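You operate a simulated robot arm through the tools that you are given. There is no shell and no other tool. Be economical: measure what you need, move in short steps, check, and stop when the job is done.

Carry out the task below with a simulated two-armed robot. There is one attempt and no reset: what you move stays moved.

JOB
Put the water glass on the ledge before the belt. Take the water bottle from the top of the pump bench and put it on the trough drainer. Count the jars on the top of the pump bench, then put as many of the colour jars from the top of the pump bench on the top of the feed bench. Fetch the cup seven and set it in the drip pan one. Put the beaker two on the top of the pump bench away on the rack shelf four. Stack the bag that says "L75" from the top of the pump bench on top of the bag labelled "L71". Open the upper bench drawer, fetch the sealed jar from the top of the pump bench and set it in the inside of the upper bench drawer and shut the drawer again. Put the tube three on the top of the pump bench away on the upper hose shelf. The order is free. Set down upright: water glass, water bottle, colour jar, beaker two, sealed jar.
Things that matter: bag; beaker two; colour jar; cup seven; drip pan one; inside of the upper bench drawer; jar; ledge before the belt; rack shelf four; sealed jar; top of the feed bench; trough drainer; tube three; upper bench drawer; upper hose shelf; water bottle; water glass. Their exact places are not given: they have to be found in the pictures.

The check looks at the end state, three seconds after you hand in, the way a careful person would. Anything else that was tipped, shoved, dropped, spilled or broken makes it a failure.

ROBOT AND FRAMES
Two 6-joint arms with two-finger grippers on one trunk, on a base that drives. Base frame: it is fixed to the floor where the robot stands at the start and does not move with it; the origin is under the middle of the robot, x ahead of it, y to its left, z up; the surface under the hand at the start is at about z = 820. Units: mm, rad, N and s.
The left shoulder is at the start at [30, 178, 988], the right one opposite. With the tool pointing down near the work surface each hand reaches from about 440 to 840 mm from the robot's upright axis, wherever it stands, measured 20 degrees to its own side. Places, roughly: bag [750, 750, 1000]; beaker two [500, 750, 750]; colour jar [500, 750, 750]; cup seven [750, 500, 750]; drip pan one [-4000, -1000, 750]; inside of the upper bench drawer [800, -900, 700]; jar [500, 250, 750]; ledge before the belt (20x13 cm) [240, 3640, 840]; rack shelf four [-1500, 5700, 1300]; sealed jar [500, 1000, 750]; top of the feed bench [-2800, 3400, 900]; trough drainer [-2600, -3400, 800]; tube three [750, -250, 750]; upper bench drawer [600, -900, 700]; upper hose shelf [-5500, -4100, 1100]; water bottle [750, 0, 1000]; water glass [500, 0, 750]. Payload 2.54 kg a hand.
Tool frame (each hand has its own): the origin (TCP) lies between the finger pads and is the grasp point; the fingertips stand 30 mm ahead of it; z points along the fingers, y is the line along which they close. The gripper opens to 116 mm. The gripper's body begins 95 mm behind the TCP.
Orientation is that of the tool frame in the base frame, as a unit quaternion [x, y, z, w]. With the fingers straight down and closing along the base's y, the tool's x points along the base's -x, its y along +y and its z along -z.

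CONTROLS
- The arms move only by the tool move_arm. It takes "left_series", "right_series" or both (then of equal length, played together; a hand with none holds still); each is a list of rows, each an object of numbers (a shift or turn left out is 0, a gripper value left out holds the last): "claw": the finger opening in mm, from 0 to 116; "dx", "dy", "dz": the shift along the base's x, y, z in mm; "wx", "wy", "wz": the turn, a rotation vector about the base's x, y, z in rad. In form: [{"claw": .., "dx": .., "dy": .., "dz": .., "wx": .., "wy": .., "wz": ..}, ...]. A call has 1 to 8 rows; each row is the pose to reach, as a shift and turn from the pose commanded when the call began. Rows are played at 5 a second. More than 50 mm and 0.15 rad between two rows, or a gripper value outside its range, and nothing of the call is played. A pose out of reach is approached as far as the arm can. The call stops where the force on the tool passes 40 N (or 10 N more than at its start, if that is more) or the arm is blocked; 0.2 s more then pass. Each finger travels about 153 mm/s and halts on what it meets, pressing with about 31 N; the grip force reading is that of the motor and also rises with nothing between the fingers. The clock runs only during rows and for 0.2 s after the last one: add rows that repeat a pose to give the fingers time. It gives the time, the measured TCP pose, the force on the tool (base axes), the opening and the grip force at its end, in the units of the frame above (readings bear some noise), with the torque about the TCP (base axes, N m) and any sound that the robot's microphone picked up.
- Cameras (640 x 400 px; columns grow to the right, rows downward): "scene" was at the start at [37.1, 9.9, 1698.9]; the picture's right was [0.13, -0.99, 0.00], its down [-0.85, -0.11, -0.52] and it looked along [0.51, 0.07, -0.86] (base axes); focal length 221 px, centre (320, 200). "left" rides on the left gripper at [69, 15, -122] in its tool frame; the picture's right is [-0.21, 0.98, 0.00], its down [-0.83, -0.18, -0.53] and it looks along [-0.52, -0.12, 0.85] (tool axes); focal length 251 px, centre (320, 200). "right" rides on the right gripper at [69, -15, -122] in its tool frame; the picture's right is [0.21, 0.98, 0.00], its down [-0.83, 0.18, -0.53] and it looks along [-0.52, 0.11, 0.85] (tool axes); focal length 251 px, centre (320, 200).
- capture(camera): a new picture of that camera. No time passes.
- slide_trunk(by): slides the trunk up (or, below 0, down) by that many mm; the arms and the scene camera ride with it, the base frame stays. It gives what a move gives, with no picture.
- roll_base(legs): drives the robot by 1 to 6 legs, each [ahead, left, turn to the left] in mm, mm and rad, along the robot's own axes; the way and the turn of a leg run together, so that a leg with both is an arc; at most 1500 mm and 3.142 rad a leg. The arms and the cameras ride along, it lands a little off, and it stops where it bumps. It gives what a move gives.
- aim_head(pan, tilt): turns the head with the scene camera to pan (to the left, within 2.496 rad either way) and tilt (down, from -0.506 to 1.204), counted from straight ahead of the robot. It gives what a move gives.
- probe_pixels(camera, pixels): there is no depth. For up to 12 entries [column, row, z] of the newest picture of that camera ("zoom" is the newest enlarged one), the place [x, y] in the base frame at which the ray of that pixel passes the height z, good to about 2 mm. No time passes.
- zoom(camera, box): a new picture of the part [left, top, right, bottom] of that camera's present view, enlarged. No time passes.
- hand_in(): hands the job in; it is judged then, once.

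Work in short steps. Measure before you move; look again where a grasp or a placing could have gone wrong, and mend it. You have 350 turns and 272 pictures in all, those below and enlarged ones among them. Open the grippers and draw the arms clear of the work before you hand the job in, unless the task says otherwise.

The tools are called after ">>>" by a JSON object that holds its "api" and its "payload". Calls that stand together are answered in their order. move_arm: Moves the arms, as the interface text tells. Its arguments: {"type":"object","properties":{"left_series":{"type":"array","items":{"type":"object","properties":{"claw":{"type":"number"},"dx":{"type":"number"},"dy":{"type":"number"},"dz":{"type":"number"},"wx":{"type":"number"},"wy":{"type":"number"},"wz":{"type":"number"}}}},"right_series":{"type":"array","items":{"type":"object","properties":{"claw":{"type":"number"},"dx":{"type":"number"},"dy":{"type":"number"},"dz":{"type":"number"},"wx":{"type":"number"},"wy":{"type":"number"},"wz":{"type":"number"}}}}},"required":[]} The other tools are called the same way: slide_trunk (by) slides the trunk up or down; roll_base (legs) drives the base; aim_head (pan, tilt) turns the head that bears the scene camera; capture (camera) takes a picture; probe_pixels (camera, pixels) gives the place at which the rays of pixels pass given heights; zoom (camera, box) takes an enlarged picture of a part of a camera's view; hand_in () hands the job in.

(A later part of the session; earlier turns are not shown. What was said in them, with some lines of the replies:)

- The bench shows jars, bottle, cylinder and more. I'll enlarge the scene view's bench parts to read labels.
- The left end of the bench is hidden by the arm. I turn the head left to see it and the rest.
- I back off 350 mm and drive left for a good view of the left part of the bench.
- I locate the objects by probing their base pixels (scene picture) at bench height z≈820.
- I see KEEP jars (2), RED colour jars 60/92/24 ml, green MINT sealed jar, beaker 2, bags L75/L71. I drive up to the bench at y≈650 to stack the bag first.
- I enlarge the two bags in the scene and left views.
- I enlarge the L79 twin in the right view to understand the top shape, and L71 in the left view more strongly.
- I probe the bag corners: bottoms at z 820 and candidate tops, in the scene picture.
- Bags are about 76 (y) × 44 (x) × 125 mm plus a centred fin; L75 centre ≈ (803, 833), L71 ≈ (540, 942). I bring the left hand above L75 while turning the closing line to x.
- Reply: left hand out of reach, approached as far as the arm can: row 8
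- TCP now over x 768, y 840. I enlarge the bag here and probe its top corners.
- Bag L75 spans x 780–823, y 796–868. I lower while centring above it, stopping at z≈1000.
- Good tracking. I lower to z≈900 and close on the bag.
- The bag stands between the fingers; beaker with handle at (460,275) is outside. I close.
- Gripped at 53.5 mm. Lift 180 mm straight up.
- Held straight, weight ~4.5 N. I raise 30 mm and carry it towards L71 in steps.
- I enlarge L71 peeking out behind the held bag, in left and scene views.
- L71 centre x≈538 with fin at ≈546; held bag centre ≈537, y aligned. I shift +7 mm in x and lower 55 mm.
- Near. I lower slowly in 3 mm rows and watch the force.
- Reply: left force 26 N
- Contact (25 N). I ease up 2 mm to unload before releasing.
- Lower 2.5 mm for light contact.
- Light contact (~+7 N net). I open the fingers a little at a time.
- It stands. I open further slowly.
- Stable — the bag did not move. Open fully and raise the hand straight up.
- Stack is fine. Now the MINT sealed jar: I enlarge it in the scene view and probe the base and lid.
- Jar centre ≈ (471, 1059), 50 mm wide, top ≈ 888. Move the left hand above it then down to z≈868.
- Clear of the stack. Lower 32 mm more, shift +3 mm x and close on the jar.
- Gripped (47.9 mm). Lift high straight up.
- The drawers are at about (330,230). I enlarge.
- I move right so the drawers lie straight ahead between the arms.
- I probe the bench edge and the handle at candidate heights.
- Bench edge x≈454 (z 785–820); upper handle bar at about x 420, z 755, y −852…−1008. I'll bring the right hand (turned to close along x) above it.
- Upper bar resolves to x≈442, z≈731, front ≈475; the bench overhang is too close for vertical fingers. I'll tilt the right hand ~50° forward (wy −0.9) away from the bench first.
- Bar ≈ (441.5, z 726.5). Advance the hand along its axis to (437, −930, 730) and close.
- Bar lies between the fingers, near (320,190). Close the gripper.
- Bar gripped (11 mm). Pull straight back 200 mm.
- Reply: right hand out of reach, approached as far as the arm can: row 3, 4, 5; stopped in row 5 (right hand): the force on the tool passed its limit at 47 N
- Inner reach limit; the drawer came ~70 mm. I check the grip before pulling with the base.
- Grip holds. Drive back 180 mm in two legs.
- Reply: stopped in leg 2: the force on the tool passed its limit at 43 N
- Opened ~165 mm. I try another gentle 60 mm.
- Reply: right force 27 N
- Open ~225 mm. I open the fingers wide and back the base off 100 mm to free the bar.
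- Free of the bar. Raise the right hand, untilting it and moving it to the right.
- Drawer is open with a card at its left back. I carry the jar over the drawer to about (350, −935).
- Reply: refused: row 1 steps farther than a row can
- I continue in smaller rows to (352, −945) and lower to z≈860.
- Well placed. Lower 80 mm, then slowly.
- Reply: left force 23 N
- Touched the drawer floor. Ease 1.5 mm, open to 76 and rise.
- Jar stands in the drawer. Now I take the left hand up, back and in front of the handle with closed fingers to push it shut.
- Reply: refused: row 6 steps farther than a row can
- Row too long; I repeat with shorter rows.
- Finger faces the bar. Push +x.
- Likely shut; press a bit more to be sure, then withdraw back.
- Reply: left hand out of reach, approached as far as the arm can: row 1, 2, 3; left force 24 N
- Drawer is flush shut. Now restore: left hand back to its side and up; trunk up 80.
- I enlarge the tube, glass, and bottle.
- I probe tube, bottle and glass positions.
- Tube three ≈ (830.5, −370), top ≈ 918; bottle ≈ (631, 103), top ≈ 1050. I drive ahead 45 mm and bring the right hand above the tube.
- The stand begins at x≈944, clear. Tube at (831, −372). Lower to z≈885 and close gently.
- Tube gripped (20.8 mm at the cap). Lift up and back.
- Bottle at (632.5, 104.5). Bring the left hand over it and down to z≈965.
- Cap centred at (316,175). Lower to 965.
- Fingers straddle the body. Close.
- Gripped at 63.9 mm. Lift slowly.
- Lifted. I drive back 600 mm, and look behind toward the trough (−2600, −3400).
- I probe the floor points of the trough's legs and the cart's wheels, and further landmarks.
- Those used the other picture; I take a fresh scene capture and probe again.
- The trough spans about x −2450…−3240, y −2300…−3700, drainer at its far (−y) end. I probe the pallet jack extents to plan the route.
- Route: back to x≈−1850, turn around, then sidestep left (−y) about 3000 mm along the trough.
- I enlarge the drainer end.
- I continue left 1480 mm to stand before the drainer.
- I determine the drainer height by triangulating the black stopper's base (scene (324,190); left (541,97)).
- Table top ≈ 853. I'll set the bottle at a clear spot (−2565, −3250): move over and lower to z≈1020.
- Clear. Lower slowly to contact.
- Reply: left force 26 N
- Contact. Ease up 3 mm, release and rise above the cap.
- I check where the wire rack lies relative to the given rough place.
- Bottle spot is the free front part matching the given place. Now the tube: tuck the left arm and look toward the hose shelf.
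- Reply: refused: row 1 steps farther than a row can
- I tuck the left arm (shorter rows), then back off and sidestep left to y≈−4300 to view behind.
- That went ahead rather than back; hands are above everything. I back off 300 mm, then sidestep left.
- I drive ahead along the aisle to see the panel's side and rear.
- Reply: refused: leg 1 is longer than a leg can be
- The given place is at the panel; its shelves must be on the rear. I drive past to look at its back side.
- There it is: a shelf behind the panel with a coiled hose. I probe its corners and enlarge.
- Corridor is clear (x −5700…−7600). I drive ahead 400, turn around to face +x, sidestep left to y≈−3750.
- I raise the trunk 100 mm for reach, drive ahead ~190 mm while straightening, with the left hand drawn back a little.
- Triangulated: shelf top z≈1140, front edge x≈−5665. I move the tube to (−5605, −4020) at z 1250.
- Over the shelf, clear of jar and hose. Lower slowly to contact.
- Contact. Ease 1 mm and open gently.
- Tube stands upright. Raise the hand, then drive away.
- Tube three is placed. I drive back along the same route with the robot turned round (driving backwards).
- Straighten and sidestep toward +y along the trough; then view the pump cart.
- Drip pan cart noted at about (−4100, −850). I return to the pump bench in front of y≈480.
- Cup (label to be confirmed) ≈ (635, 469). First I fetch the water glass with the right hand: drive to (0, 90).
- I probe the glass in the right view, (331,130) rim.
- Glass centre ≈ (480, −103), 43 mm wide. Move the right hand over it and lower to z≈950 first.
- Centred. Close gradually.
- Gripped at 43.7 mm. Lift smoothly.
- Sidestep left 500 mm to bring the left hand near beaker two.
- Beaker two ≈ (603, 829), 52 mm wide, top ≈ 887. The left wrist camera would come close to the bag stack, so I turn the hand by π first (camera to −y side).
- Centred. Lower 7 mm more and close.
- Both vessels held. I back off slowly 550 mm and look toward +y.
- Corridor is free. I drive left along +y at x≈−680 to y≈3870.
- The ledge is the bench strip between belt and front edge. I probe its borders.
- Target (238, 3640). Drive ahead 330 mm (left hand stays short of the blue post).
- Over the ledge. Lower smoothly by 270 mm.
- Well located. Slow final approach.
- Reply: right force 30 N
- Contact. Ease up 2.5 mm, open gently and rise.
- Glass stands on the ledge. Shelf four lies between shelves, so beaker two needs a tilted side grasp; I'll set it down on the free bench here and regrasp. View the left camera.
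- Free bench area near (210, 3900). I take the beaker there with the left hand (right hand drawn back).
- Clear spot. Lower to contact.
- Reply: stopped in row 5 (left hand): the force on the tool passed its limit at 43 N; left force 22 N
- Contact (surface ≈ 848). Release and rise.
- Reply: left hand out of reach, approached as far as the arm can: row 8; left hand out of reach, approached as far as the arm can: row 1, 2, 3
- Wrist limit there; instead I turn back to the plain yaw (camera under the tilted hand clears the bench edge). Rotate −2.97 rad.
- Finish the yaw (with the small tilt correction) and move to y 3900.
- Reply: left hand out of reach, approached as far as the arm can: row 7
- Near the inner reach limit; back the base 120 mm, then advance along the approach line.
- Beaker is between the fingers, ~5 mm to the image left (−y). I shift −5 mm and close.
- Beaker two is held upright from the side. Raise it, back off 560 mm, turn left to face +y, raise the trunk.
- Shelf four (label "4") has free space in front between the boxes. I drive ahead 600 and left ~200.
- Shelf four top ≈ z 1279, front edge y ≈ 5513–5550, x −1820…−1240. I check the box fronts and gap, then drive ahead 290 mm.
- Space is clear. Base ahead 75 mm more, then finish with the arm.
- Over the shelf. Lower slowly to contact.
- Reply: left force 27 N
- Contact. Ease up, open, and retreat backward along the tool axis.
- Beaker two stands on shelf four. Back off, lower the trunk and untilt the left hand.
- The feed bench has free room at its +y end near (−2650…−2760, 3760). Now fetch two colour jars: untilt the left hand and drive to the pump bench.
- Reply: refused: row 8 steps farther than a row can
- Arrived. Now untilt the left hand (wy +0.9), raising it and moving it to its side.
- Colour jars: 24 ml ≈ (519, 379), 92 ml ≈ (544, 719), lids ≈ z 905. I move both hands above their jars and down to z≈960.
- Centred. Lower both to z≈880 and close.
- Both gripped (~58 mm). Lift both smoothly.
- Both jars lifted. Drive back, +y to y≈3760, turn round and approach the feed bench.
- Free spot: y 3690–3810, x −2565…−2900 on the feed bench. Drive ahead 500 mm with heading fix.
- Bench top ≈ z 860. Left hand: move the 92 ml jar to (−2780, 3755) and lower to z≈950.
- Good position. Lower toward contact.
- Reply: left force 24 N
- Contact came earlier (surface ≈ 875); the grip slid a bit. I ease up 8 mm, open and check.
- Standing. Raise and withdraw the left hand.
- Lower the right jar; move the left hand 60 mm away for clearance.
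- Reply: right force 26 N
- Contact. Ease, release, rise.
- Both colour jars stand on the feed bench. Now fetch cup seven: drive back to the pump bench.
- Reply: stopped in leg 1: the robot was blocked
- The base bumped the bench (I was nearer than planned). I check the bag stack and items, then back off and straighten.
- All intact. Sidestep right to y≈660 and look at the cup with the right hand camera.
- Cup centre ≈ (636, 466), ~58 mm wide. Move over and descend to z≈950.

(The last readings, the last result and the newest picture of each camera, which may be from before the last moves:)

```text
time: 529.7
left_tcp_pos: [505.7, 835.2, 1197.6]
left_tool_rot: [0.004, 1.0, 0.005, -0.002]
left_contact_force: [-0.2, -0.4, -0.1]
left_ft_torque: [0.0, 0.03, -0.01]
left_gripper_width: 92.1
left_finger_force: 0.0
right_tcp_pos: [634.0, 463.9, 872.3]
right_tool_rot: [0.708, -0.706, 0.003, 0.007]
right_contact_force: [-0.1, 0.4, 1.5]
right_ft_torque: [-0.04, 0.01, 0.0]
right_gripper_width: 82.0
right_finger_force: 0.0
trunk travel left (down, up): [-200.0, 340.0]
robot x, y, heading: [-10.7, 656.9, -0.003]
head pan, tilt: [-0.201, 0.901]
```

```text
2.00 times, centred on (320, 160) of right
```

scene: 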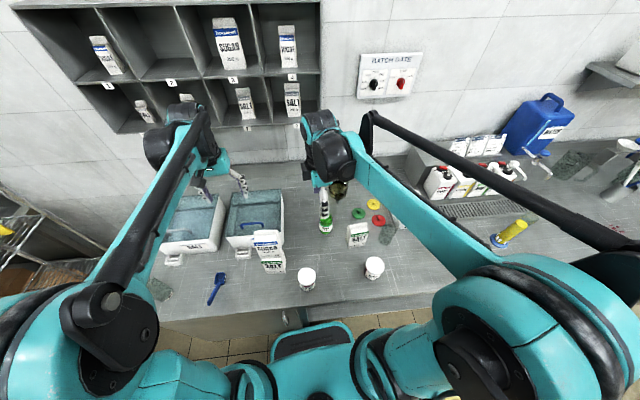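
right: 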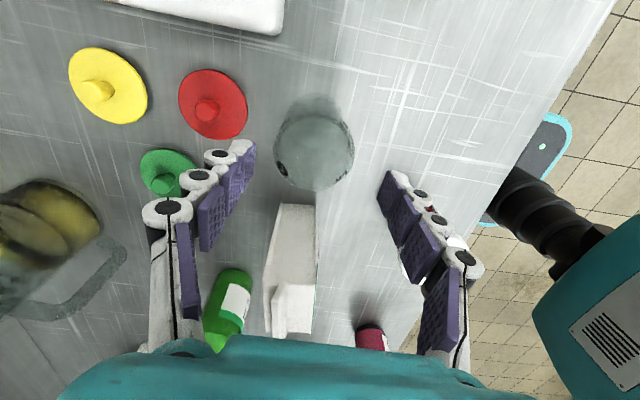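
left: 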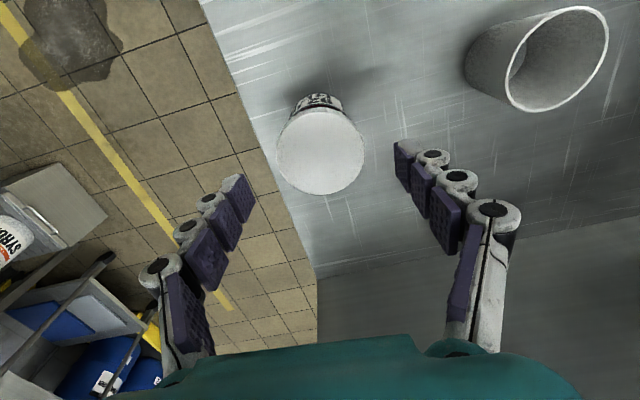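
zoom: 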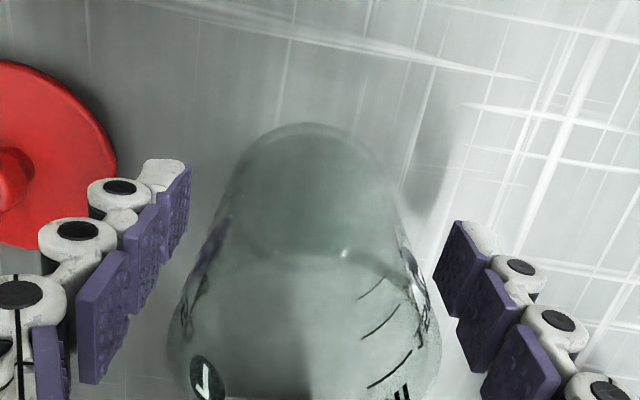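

Between the fingers. Close gently and lift.

>>> {"api": "move_arm", "payload": {"right_series": [{"claw": 72}, {"claw": 62}, {"claw": 52}, {"claw": 44}, {"claw": 44}]}}

>>> {"api": "move_arm", "payload": {"right_series": [{"dz": 15}, {"dz": 50}, {"dz": 95}, {"dz": 140}, {"dz": 185}, {"dz": 230}, {"dz": 275}, {"dz": 310}]}}

>>> {"api": "zoom", "payload": {"camera": "scene", "box": [290, 90, 420, 220]}}

>>> {"api": "capture", "payload": {"camera": "right"}}

```text
time: 530.9
left_tcp_pos: [505.0, 834.7, 1197.4]
left_tool_rot: [0.004, 1.0, 0.006, -0.002]
left_contact_force: [-0.3, 0.3, 0.0]
left_ft_torque: [-0.02, 0.01, -0.03]
left_gripper_width: 92.3
left_finger_force: 0.0
right_tcp_pos: [632.1, 463.1, 872.5]
right_tool_rot: [0.708, -0.706, 0.002, 0.006]
right_contact_force: [-0.5, -0.4, 2.4]
right_ft_torque: [0.03, 0.04, 0.01]
right_gripper_width: 56.3
right_finger_force: 31.1
trunk travel left (down, up): [-200.0, 340.0]
robot x, y, heading: [-14.7, 658.1, 0.001]
head pan, tilt: [-0.201, 0.901]
```

```text
time: 532.7
left_tcp_pos: [505.8, 834.0, 1197.4]
left_tool_rot: [0.004, 1.0, 0.005, -0.001]
left_contact_force: [0.6, 0.8, 0.8]
left_ft_torque: [0.04, -0.02, -0.01]
left_gripper_width: 91.9
left_finger_force: 0.0
right_tcp_pos: [632.4, 463.3, 1182.8]
right_tool_rot: [0.709, -0.706, 0.004, 0.006]
right_contact_force: [0.2, -0.7, -0.7]
right_ft_torque: [-0.02, -0.04, -0.03]
right_gripper_width: 55.9
right_finger_force: 30.9
trunk travel left (down, up): [-200.0, 340.0]
robot x, y, heading: [-13.1, 655.2, 0.002]
head pan, tilt: [-0.201, 0.901]
```

```text
3.08 times, centred on (355, 155) of scene
```

zoom: 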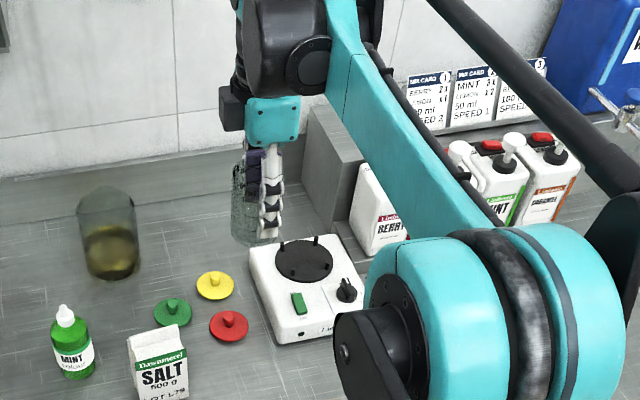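

```text
64 pictures are left
```

right: 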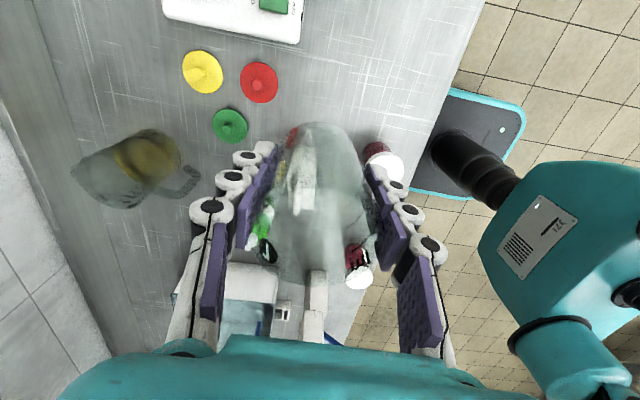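

Cup lifted. Drive back, turn round and go toward the pump cart.

>>> {"api": "roll_base", "payload": {"legs": [[-700, 0, 0], [0, 0, 3.14], [700, 620, 0], [700, 620, 0], [450, 0, 0]]}}

>>> {"api": "aim_head", "payload": {"pan": 0.0, "tilt": 0.45}}

>>> {"api": "capture", "payload": {"camera": "scene"}}

```text
time: 555.2
left_tcp_pos: [-3111.5, -728.5, 1196.4]
left_tool_rot: [1.0, -0.016, 0.002, 0.005]
left_contact_force: [0.3, -0.5, 0.2]
left_ft_torque: [0.02, 0.0, 0.02]
left_gripper_width: 91.8
left_finger_force: 0.1
right_tcp_pos: [-3231.6, -354.0, 1181.7]
right_tool_rot: [0.714, 0.7, 0.007, -0.003]
right_contact_force: [-0.2, -0.6, -0.4]
right_ft_torque: [0.03, -0.04, -0.01]
right_gripper_width: 56.0
right_finger_force: 30.6
trunk travel left (down, up): [-200.0, 340.0]
robot x, y, heading: [-2591.8, -560.4, 3.122]
head pan, tilt: [-0.201, 0.901]
```

```text
time: 556.1
left_tcp_pos: [-3112.0, -728.2, 1197.7]
left_tool_rot: [1.0, -0.015, 0.003, 0.005]
left_contact_force: [0.5, 0.1, -0.2]
left_ft_torque: [0.03, 0.0, -0.01]
left_gripper_width: 91.9
left_finger_force: 0.1
right_tcp_pos: [-3230.7, -354.1, 1181.8]
right_tool_rot: [0.714, 0.7, 0.007, -0.003]
right_contact_force: [0.1, -0.1, -0.5]
right_ft_torque: [0.01, -0.02, -0.01]
right_gripper_width: 56.0
right_finger_force: 30.6
trunk travel left (down, up): [-200.0, 340.0]
robot x, y, heading: [-2592.6, -562.7, 3.12]
head pan, tilt: [0.0, 0.45]
```

```text
63 pictures are left
```

scene: 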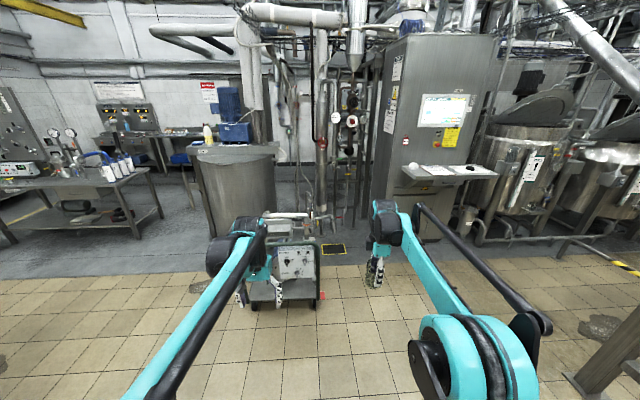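

>>> {"api": "zoom", "payload": {"camera": "scene", "box": [230, 200, 350, 310]}}

>>> {"api": "probe_pixels", "payload": {"camera": "scene", "pixels": [[254, 308, 0], [316, 305, 0], [288, 228, 800], [288, 228, 750], [320, 242, 900]]}}

```text
3.64 times, centred on (290, 255) of scene
```

zoom: 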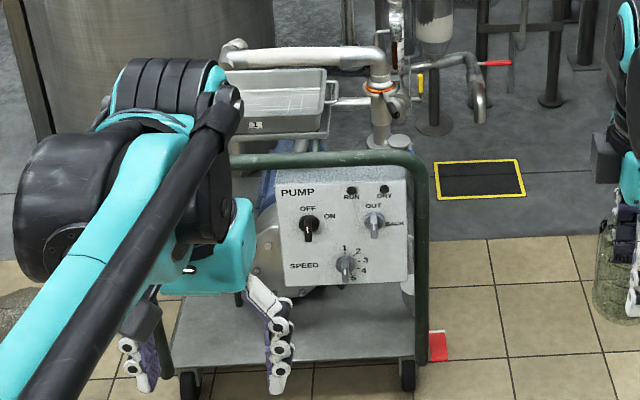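

```text
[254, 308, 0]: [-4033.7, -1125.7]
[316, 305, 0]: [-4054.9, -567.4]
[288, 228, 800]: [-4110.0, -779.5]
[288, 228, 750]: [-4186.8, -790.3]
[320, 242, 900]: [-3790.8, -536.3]
```

The pan labelled "1" sits behind the cart's handle with a pipe above its rear part. I drive closer, with the right hand lined up at y≈−840.

>>> {"api": "roll_base", "payload": {"legs": [[550, 470, 0.02]]}}

>>> {"api": "aim_head", "payload": {"pan": -0.1, "tilt": 0.75}}

>>> {"api": "capture", "payload": {"camera": "scene"}}

>>> {"api": "capture", "payload": {"camera": "right"}}

```text
time: 560.0
left_tcp_pos: [-3649.6, -1215.0, 1198.2]
left_tool_rot: [1.0, 0.003, 0.003, 0.005]
left_contact_force: [-0.3, 0.5, -0.4]
left_ft_torque: [0.03, -0.02, 0.02]
left_gripper_width: 92.1
left_finger_force: 0.0
right_tcp_pos: [-3781.6, -846.5, 1181.4]
right_tool_rot: [0.702, 0.712, 0.006, -0.003]
right_contact_force: [-0.6, -0.5, -1.5]
right_ft_torque: [0.0, -0.02, -0.02]
right_gripper_width: 55.9
right_finger_force: 31.4
trunk travel left (down, up): [-200.0, 340.0]
robot x, y, heading: [-3131.3, -1030.6, -3.124]
head pan, tilt: [0.0, 0.45]
```

```text
time: 560.8
left_tcp_pos: [-3648.6, -1215.4, 1196.8]
left_tool_rot: [1.0, 0.003, 0.003, 0.005]
left_contact_force: [0.6, -0.7, -0.3]
left_ft_torque: [-0.04, 0.03, -0.01]
left_gripper_width: 91.9
left_finger_force: 0.0
right_tcp_pos: [-3780.9, -846.6, 1181.2]
right_tool_rot: [0.702, 0.712, 0.007, -0.003]
right_contact_force: [0.2, 0.2, -0.5]
right_ft_torque: [-0.03, -0.02, -0.02]
right_gripper_width: 56.2
right_finger_force: 30.9
trunk travel left (down, up): [-200.0, 340.0]
robot x, y, heading: [-3133.1, -1031.2, -3.127]
head pan, tilt: [-0.099, 0.75]
```

```text
61 pictures are left
```

scene: 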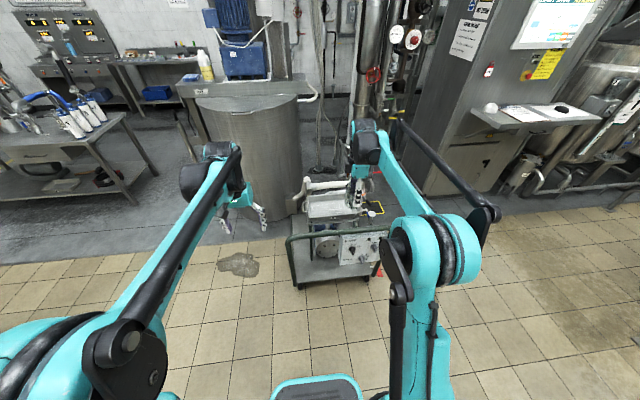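

```text
60 pictures are left
```

right: 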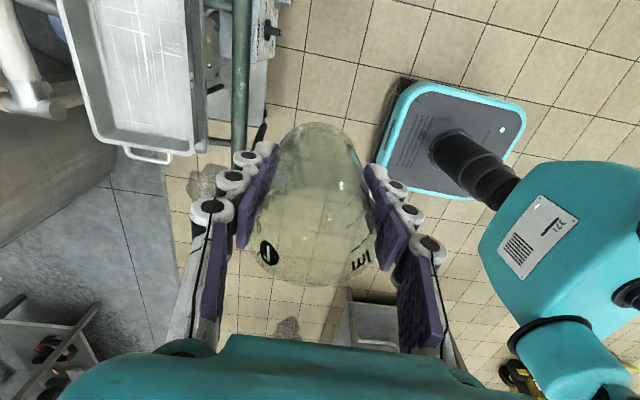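

>>> {"api": "zoom", "payload": {"camera": "scene", "box": [270, 160, 400, 290]}}

>>> {"api": "probe_pixels", "payload": {"camera": "right", "pixels": [[195, 140, 850], [105, 130, 850], [185, 20, 850], [75, 20, 850], [240, 60, 900], [195, 140, 800], [185, 20, 800]]}}

```text
3.08 times, centred on (335, 225) of scene
```

zoom: 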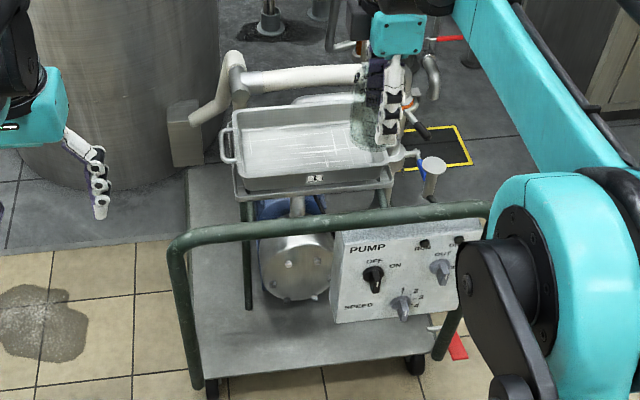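

```text
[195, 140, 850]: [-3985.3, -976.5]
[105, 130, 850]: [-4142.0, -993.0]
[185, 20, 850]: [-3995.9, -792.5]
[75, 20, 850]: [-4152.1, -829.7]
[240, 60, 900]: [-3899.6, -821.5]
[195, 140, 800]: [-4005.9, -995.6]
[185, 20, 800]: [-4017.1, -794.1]
```

>>> {"api": "probe_pixels", "payload": {"camera": "scene", "pixels": [[307.3, 221.7, 850], [307.3, 221.7, 800], [307.3, 221.7, 750], [356, 218.4, 850], [356, 218.4, 800], [307.3, 197.4, 800], [351.2, 192.5, 800], [330, 190, 950]]}}

>>> {"api": "zoom", "payload": {"camera": "right", "box": [0, 0, 290, 180]}}

```text
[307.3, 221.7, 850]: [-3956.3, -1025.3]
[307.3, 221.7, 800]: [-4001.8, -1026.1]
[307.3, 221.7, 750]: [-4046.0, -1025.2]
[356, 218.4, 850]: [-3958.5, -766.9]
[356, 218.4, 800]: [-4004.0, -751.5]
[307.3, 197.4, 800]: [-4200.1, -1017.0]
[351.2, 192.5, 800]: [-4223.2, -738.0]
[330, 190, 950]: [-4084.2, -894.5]
```

```text
2.21 times, centred on (145, 90) of right
```

zoom: 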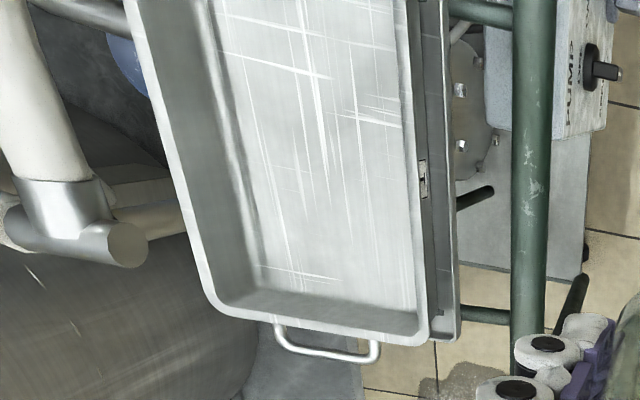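

>>> {"api": "probe_pixels", "payload": {"camera": "scene", "pixels": [[308, 186, 850], [308, 186, 900], [308, 186, 950], [340, 183, 900], [340, 183, 950]]}}

>>> {"api": "probe_pixels", "payload": {"camera": "right", "pixels": [[30, 100, 850], [30, 100, 900], [30, 100, 950], [194.5, 151.6, 798], [90.5, 131, 798], [110, 60, 770], [180, 60, 770]]}}

```text
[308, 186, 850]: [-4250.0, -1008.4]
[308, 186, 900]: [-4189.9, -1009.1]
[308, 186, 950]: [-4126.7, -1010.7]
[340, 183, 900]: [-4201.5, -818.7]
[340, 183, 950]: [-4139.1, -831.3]
```

```text
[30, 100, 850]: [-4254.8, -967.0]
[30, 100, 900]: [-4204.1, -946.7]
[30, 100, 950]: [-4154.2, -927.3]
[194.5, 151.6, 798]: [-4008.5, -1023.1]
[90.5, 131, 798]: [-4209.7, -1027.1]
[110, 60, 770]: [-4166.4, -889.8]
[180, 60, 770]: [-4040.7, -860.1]
```

Pan rim: x −4008…−4207, y −1023…−745, z ≈ 798; pipe beyond at x ≈ −4245. Drive ahead 290 mm and hold the cup over (−4085, −900).

>>> {"api": "roll_base", "payload": {"legs": [[290, 0, -0.015]]}}

>>> {"api": "capture", "payload": {"camera": "right"}}

```text
time: 562.8
left_tcp_pos: [-3936.8, -1209.2, 1197.9]
left_tool_rot: [1.0, -0.004, 0.003, 0.006]
left_contact_force: [-1.1, 0.2, 0.2]
left_ft_torque: [-0.04, -0.04, 0.02]
left_gripper_width: 92.1
left_finger_force: 0.1
right_tcp_pos: [-4063.9, -838.4, 1181.5]
right_tool_rot: [0.707, 0.708, 0.007, -0.002]
right_contact_force: [-0.3, 1.3, -0.7]
right_ft_torque: [-0.02, -0.02, 0.02]
right_gripper_width: 56.0
right_finger_force: 30.7
trunk travel left (down, up): [-200.0, 340.0]
robot x, y, heading: [-3418.5, -1036.9, -3.141]
head pan, tilt: [-0.099, 0.75]
```

```text
57 pictures are left
```

right: 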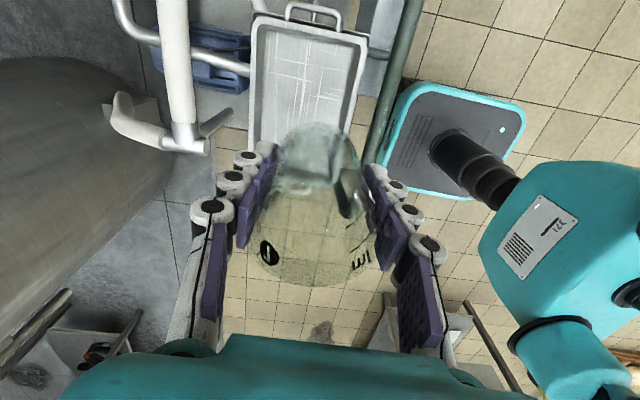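

>>> {"api": "probe_pixels", "payload": {"camera": "right", "pixels": [[255, 18, 798], [370, 42, 798], [248, 130, 798], [358, 128, 798], [310, 90, 770], [180, 60, 855], [190, 140, 860]]}}

>>> {"api": "zoom", "payload": {"camera": "scene", "box": [270, 170, 420, 300]}}

```text
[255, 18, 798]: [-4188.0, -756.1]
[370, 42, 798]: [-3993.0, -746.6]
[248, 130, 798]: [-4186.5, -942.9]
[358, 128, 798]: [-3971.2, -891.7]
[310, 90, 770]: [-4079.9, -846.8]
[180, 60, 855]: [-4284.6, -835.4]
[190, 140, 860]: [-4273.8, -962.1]
```

```text
3.08 times, centred on (345, 235) of scene
```

zoom: 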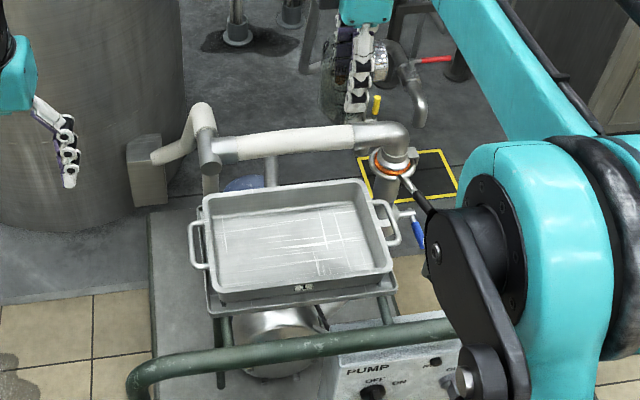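

Pan centre ≈ (−4087, −885). Move over and lower to z≈880.

>>> {"api": "move_arm", "payload": {"right_series": [{"dx": -10, "dy": -24}, {"dx": -21, "dy": -47}, {"dx": -21, "dy": -47, "dz": -50}, {"dx": -21, "dy": -47, "dz": -100}, {"dx": -21, "dy": -47, "dz": -150}, {"dx": -21, "dy": -47, "dz": -200}, {"dx": -21, "dy": -47, "dz": -250}, {"dx": -21, "dy": -47, "dz": -290}]}}

>>> {"api": "capture", "payload": {"camera": "right"}}

>>> {"api": "zoom", "payload": {"camera": "scene", "box": [270, 170, 420, 300]}}

```text
time: 564.6
left_tcp_pos: [-3936.8, -1209.1, 1196.6]
left_tool_rot: [1.0, -0.004, 0.003, 0.005]
left_contact_force: [-0.9, 0.3, 0.3]
left_ft_torque: [0.02, -0.01, -0.03]
left_gripper_width: 91.9
left_finger_force: 0.0
right_tcp_pos: [-4084.4, -883.3, 891.0]
right_tool_rot: [0.707, 0.708, 0.008, -0.003]
right_contact_force: [0.6, -0.1, -1.6]
right_ft_torque: [0.01, 0.0, -0.02]
right_gripper_width: 55.8
right_finger_force: 30.9
trunk travel left (down, up): [-200.0, 340.0]
robot x, y, heading: [-3418.1, -1033.9, -3.143]
head pan, tilt: [-0.099, 0.75]
```

```text
55 pictures are left
```

right: 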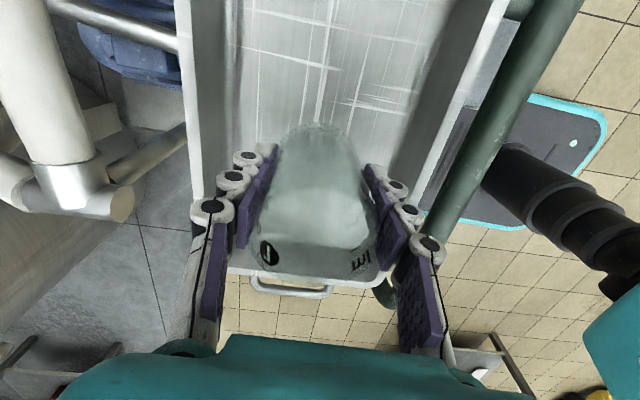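

```text
3.08 times, centred on (345, 235) of scene
```

zoom: 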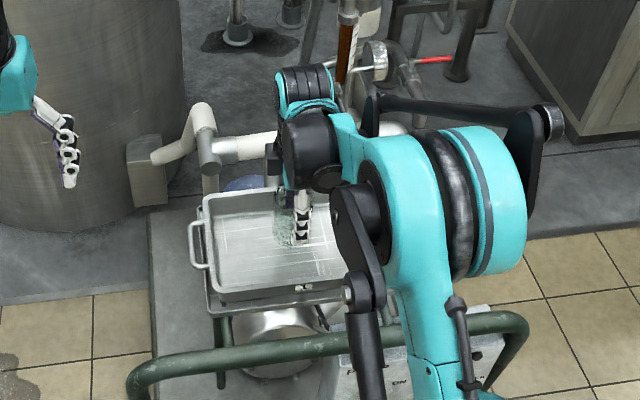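

>>> {"api": "zoom", "payload": {"camera": "right", "box": [240, 220, 300, 280]}}

>>> {"api": "move_arm", "payload": {"right_series": [{"dz": -20}, {"dz": -40}, {"dz": -52}, {"dz": -60}]}}

```text
6.67 times, centred on (270, 250) of right
```

zoom: 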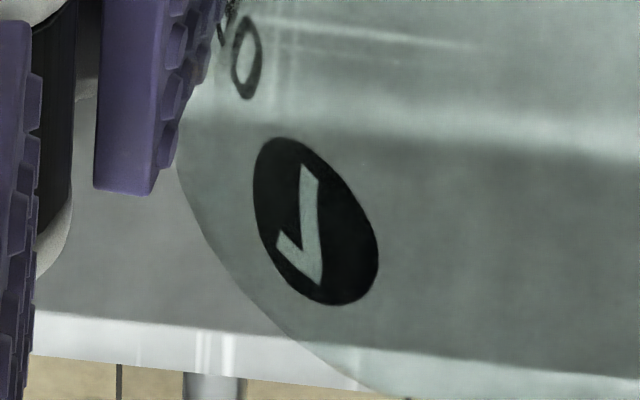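

```text
time: 565.6
left_tcp_pos: [-3935.6, -1209.2, 1199.4]
left_tool_rot: [1.0, -0.006, 0.001, 0.007]
left_contact_force: [-0.4, -1.2, -0.1]
left_ft_torque: [-0.01, -0.03, 0.01]
left_gripper_width: 91.9
left_finger_force: 0.1
right_tcp_pos: [-4081.3, -886.9, 831.8]
right_tool_rot: [0.707, 0.707, 0.007, -0.003]
right_contact_force: [3.6, 0.9, 11.0]
right_ft_torque: [-0.06, -0.2, 0.01]
right_gripper_width: 56.0
right_finger_force: 31.0
trunk travel left (down, up): [-200.0, 340.0]
robot x, y, heading: [-3418.7, -1032.8, -3.14]
head pan, tilt: [-0.099, 0.75]
```

Label is indeed a 7. Contact with the pan floor reached; ease up, release and rise.

>>> {"api": "move_arm", "payload": {"right_series": [{"dz": 1}, {"dz": 1, "claw": 62}, {"dz": 1, "claw": 72}, {"dz": 1, "claw": 84}, {"dz": 25}, {"dz": 70}, {"dz": 115}, {"dz": 160}]}}

>>> {"api": "move_arm", "payload": {"right_series": [{"dz": 45}, {"dz": 95}, {"dz": 140}, {"dz": 180}]}}

>>> {"api": "capture", "payload": {"camera": "right"}}

>>> {"api": "zoom", "payload": {"camera": "scene", "box": [270, 170, 420, 300]}}

```text
time: 567.4
left_tcp_pos: [-3935.8, -1209.3, 1198.5]
left_tool_rot: [1.0, -0.006, 0.001, 0.005]
left_contact_force: [0.5, -0.6, -1.0]
left_ft_torque: [-0.01, 0.02, 0.01]
left_gripper_width: 92.0
left_finger_force: 0.1
right_tcp_pos: [-4080.4, -885.0, 991.9]
right_tool_rot: [0.707, 0.707, 0.007, -0.003]
right_contact_force: [-0.8, 0.7, -0.4]
right_ft_torque: [0.01, 0.0, 0.0]
right_gripper_width: 84.1
right_finger_force: 0.0
trunk travel left (down, up): [-200.0, 340.0]
robot x, y, heading: [-3414.7, -1035.0, -3.143]
head pan, tilt: [-0.099, 0.75]
```

```text
time: 568.4
left_tcp_pos: [-3936.0, -1209.6, 1197.6]
left_tool_rot: [1.0, -0.004, 0.002, 0.006]
left_contact_force: [0.8, 0.3, 0.3]
left_ft_torque: [0.02, -0.02, 0.02]
left_gripper_width: 92.0
left_finger_force: 0.1
right_tcp_pos: [-4085.1, -885.9, 1171.6]
right_tool_rot: [0.707, 0.707, 0.007, -0.003]
right_contact_force: [1.3, 0.7, 0.3]
right_ft_torque: [0.04, -0.01, 0.0]
right_gripper_width: 83.8
right_finger_force: 0.1
trunk travel left (down, up): [-200.0, 340.0]
robot x, y, heading: [-3419.7, -1033.2, -3.143]
head pan, tilt: [-0.099, 0.75]
```

```text
52 pictures are left
```

right: 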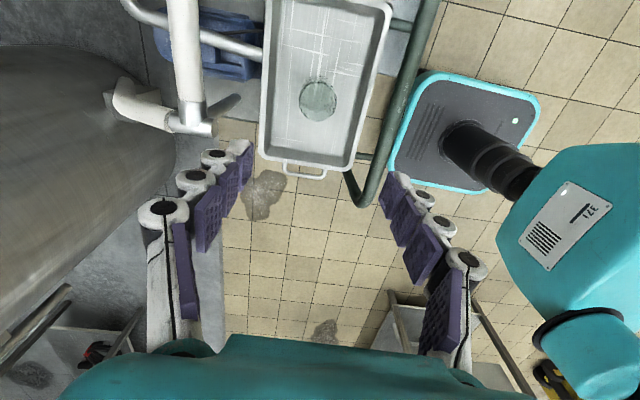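

```text
3.08 times, centred on (345, 235) of scene
```

zoom: 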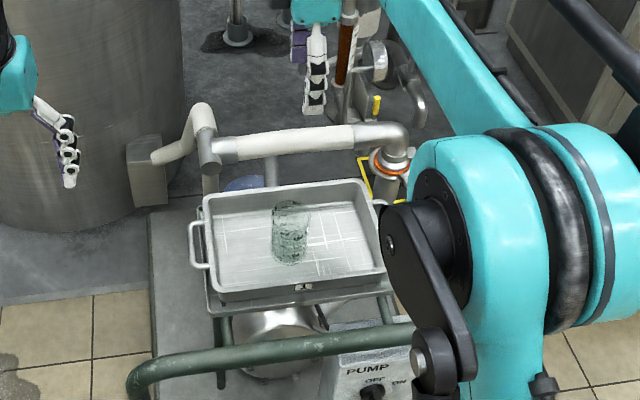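

Cup seven stands in drip pan one. I back the robot clear of the cart and open both grippers.

>>> {"api": "roll_base", "payload": {"legs": [[-600, 0, 0]]}}

>>> {"api": "move_arm", "payload": {"left_series": [{"claw": 116}, {"claw": 116}], "right_series": [{"claw": 116}, {"claw": 116}]}}

>>> {"api": "zoom", "payload": {"camera": "scene", "box": [260, 150, 400, 270]}}

```text
time: 571.8
left_tcp_pos: [-3331.3, -1210.2, 1197.0]
left_tool_rot: [1.0, -0.004, 0.002, 0.005]
left_contact_force: [-0.2, 0.6, 0.5]
left_ft_torque: [0.03, 0.03, -0.01]
left_gripper_width: 92.0
left_finger_force: 0.1
right_tcp_pos: [-3479.0, -886.9, 1171.6]
right_tool_rot: [0.706, 0.708, 0.007, -0.003]
right_contact_force: [0.6, -0.2, -0.2]
right_ft_torque: [-0.01, 0.05, -0.02]
right_gripper_width: 84.0
right_finger_force: 0.1
trunk travel left (down, up): [-200.0, 340.0]
robot x, y, heading: [-2815.3, -1032.7, -3.132]
head pan, tilt: [-0.099, 0.75]
```

```text
time: 572.4
left_tcp_pos: [-3330.2, -1209.8, 1196.5]
left_tool_rot: [1.0, -0.003, 0.003, 0.005]
left_contact_force: [-0.1, -0.3, -0.4]
left_ft_torque: [0.0, 0.0, 0.01]
left_gripper_width: 115.9
left_finger_force: 0.1
right_tcp_pos: [-3479.3, -886.5, 1170.0]
right_tool_rot: [0.706, 0.709, 0.007, -0.003]
right_contact_force: [0.2, 0.3, 0.5]
right_ft_torque: [0.01, 0.0, -0.02]
right_gripper_width: 115.7
right_finger_force: 0.1
trunk travel left (down, up): [-200.0, 340.0]
robot x, y, heading: [-2815.5, -1032.2, -3.137]
head pan, tilt: [-0.099, 0.75]
```

```text
3.33 times, centred on (330, 210) of scene
```

zoom: 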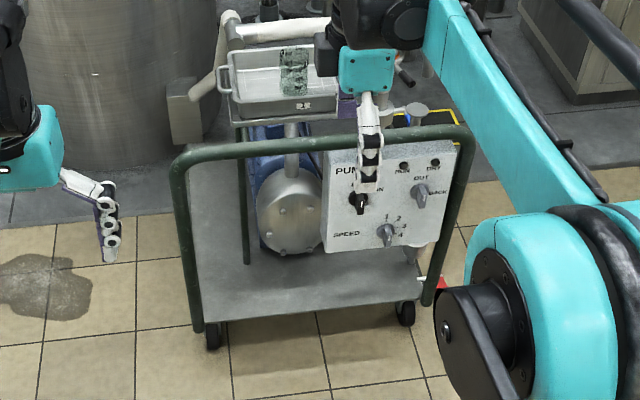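

Everything is placed, both grippers are open and the robot is clear. I hand the job in.

>>> {"api": "hand_in", "payload": {}}

```text
The job is handed in.
```

I carried out all eight parts of the job and handed it in; the result of the check is not known to me.

- **Jar count:** I counted only the two KEEP jars (L47 and L52) as "jars". I therefore put two of the three colour jars, 92 ml and 24 ml RED, on the feed bench. If the count was meant to include other jars, that part is wrong.
- **Drainer:** I took "trough drainer" to mean the drainboard beside the trough and stood the bottle at its front, not on the wire rack.
- **Bump:** Near the end the base ran into the pump bench. A picture right after showed the bag stack and the items in view undisturbed; I did not look inside the drawer again.
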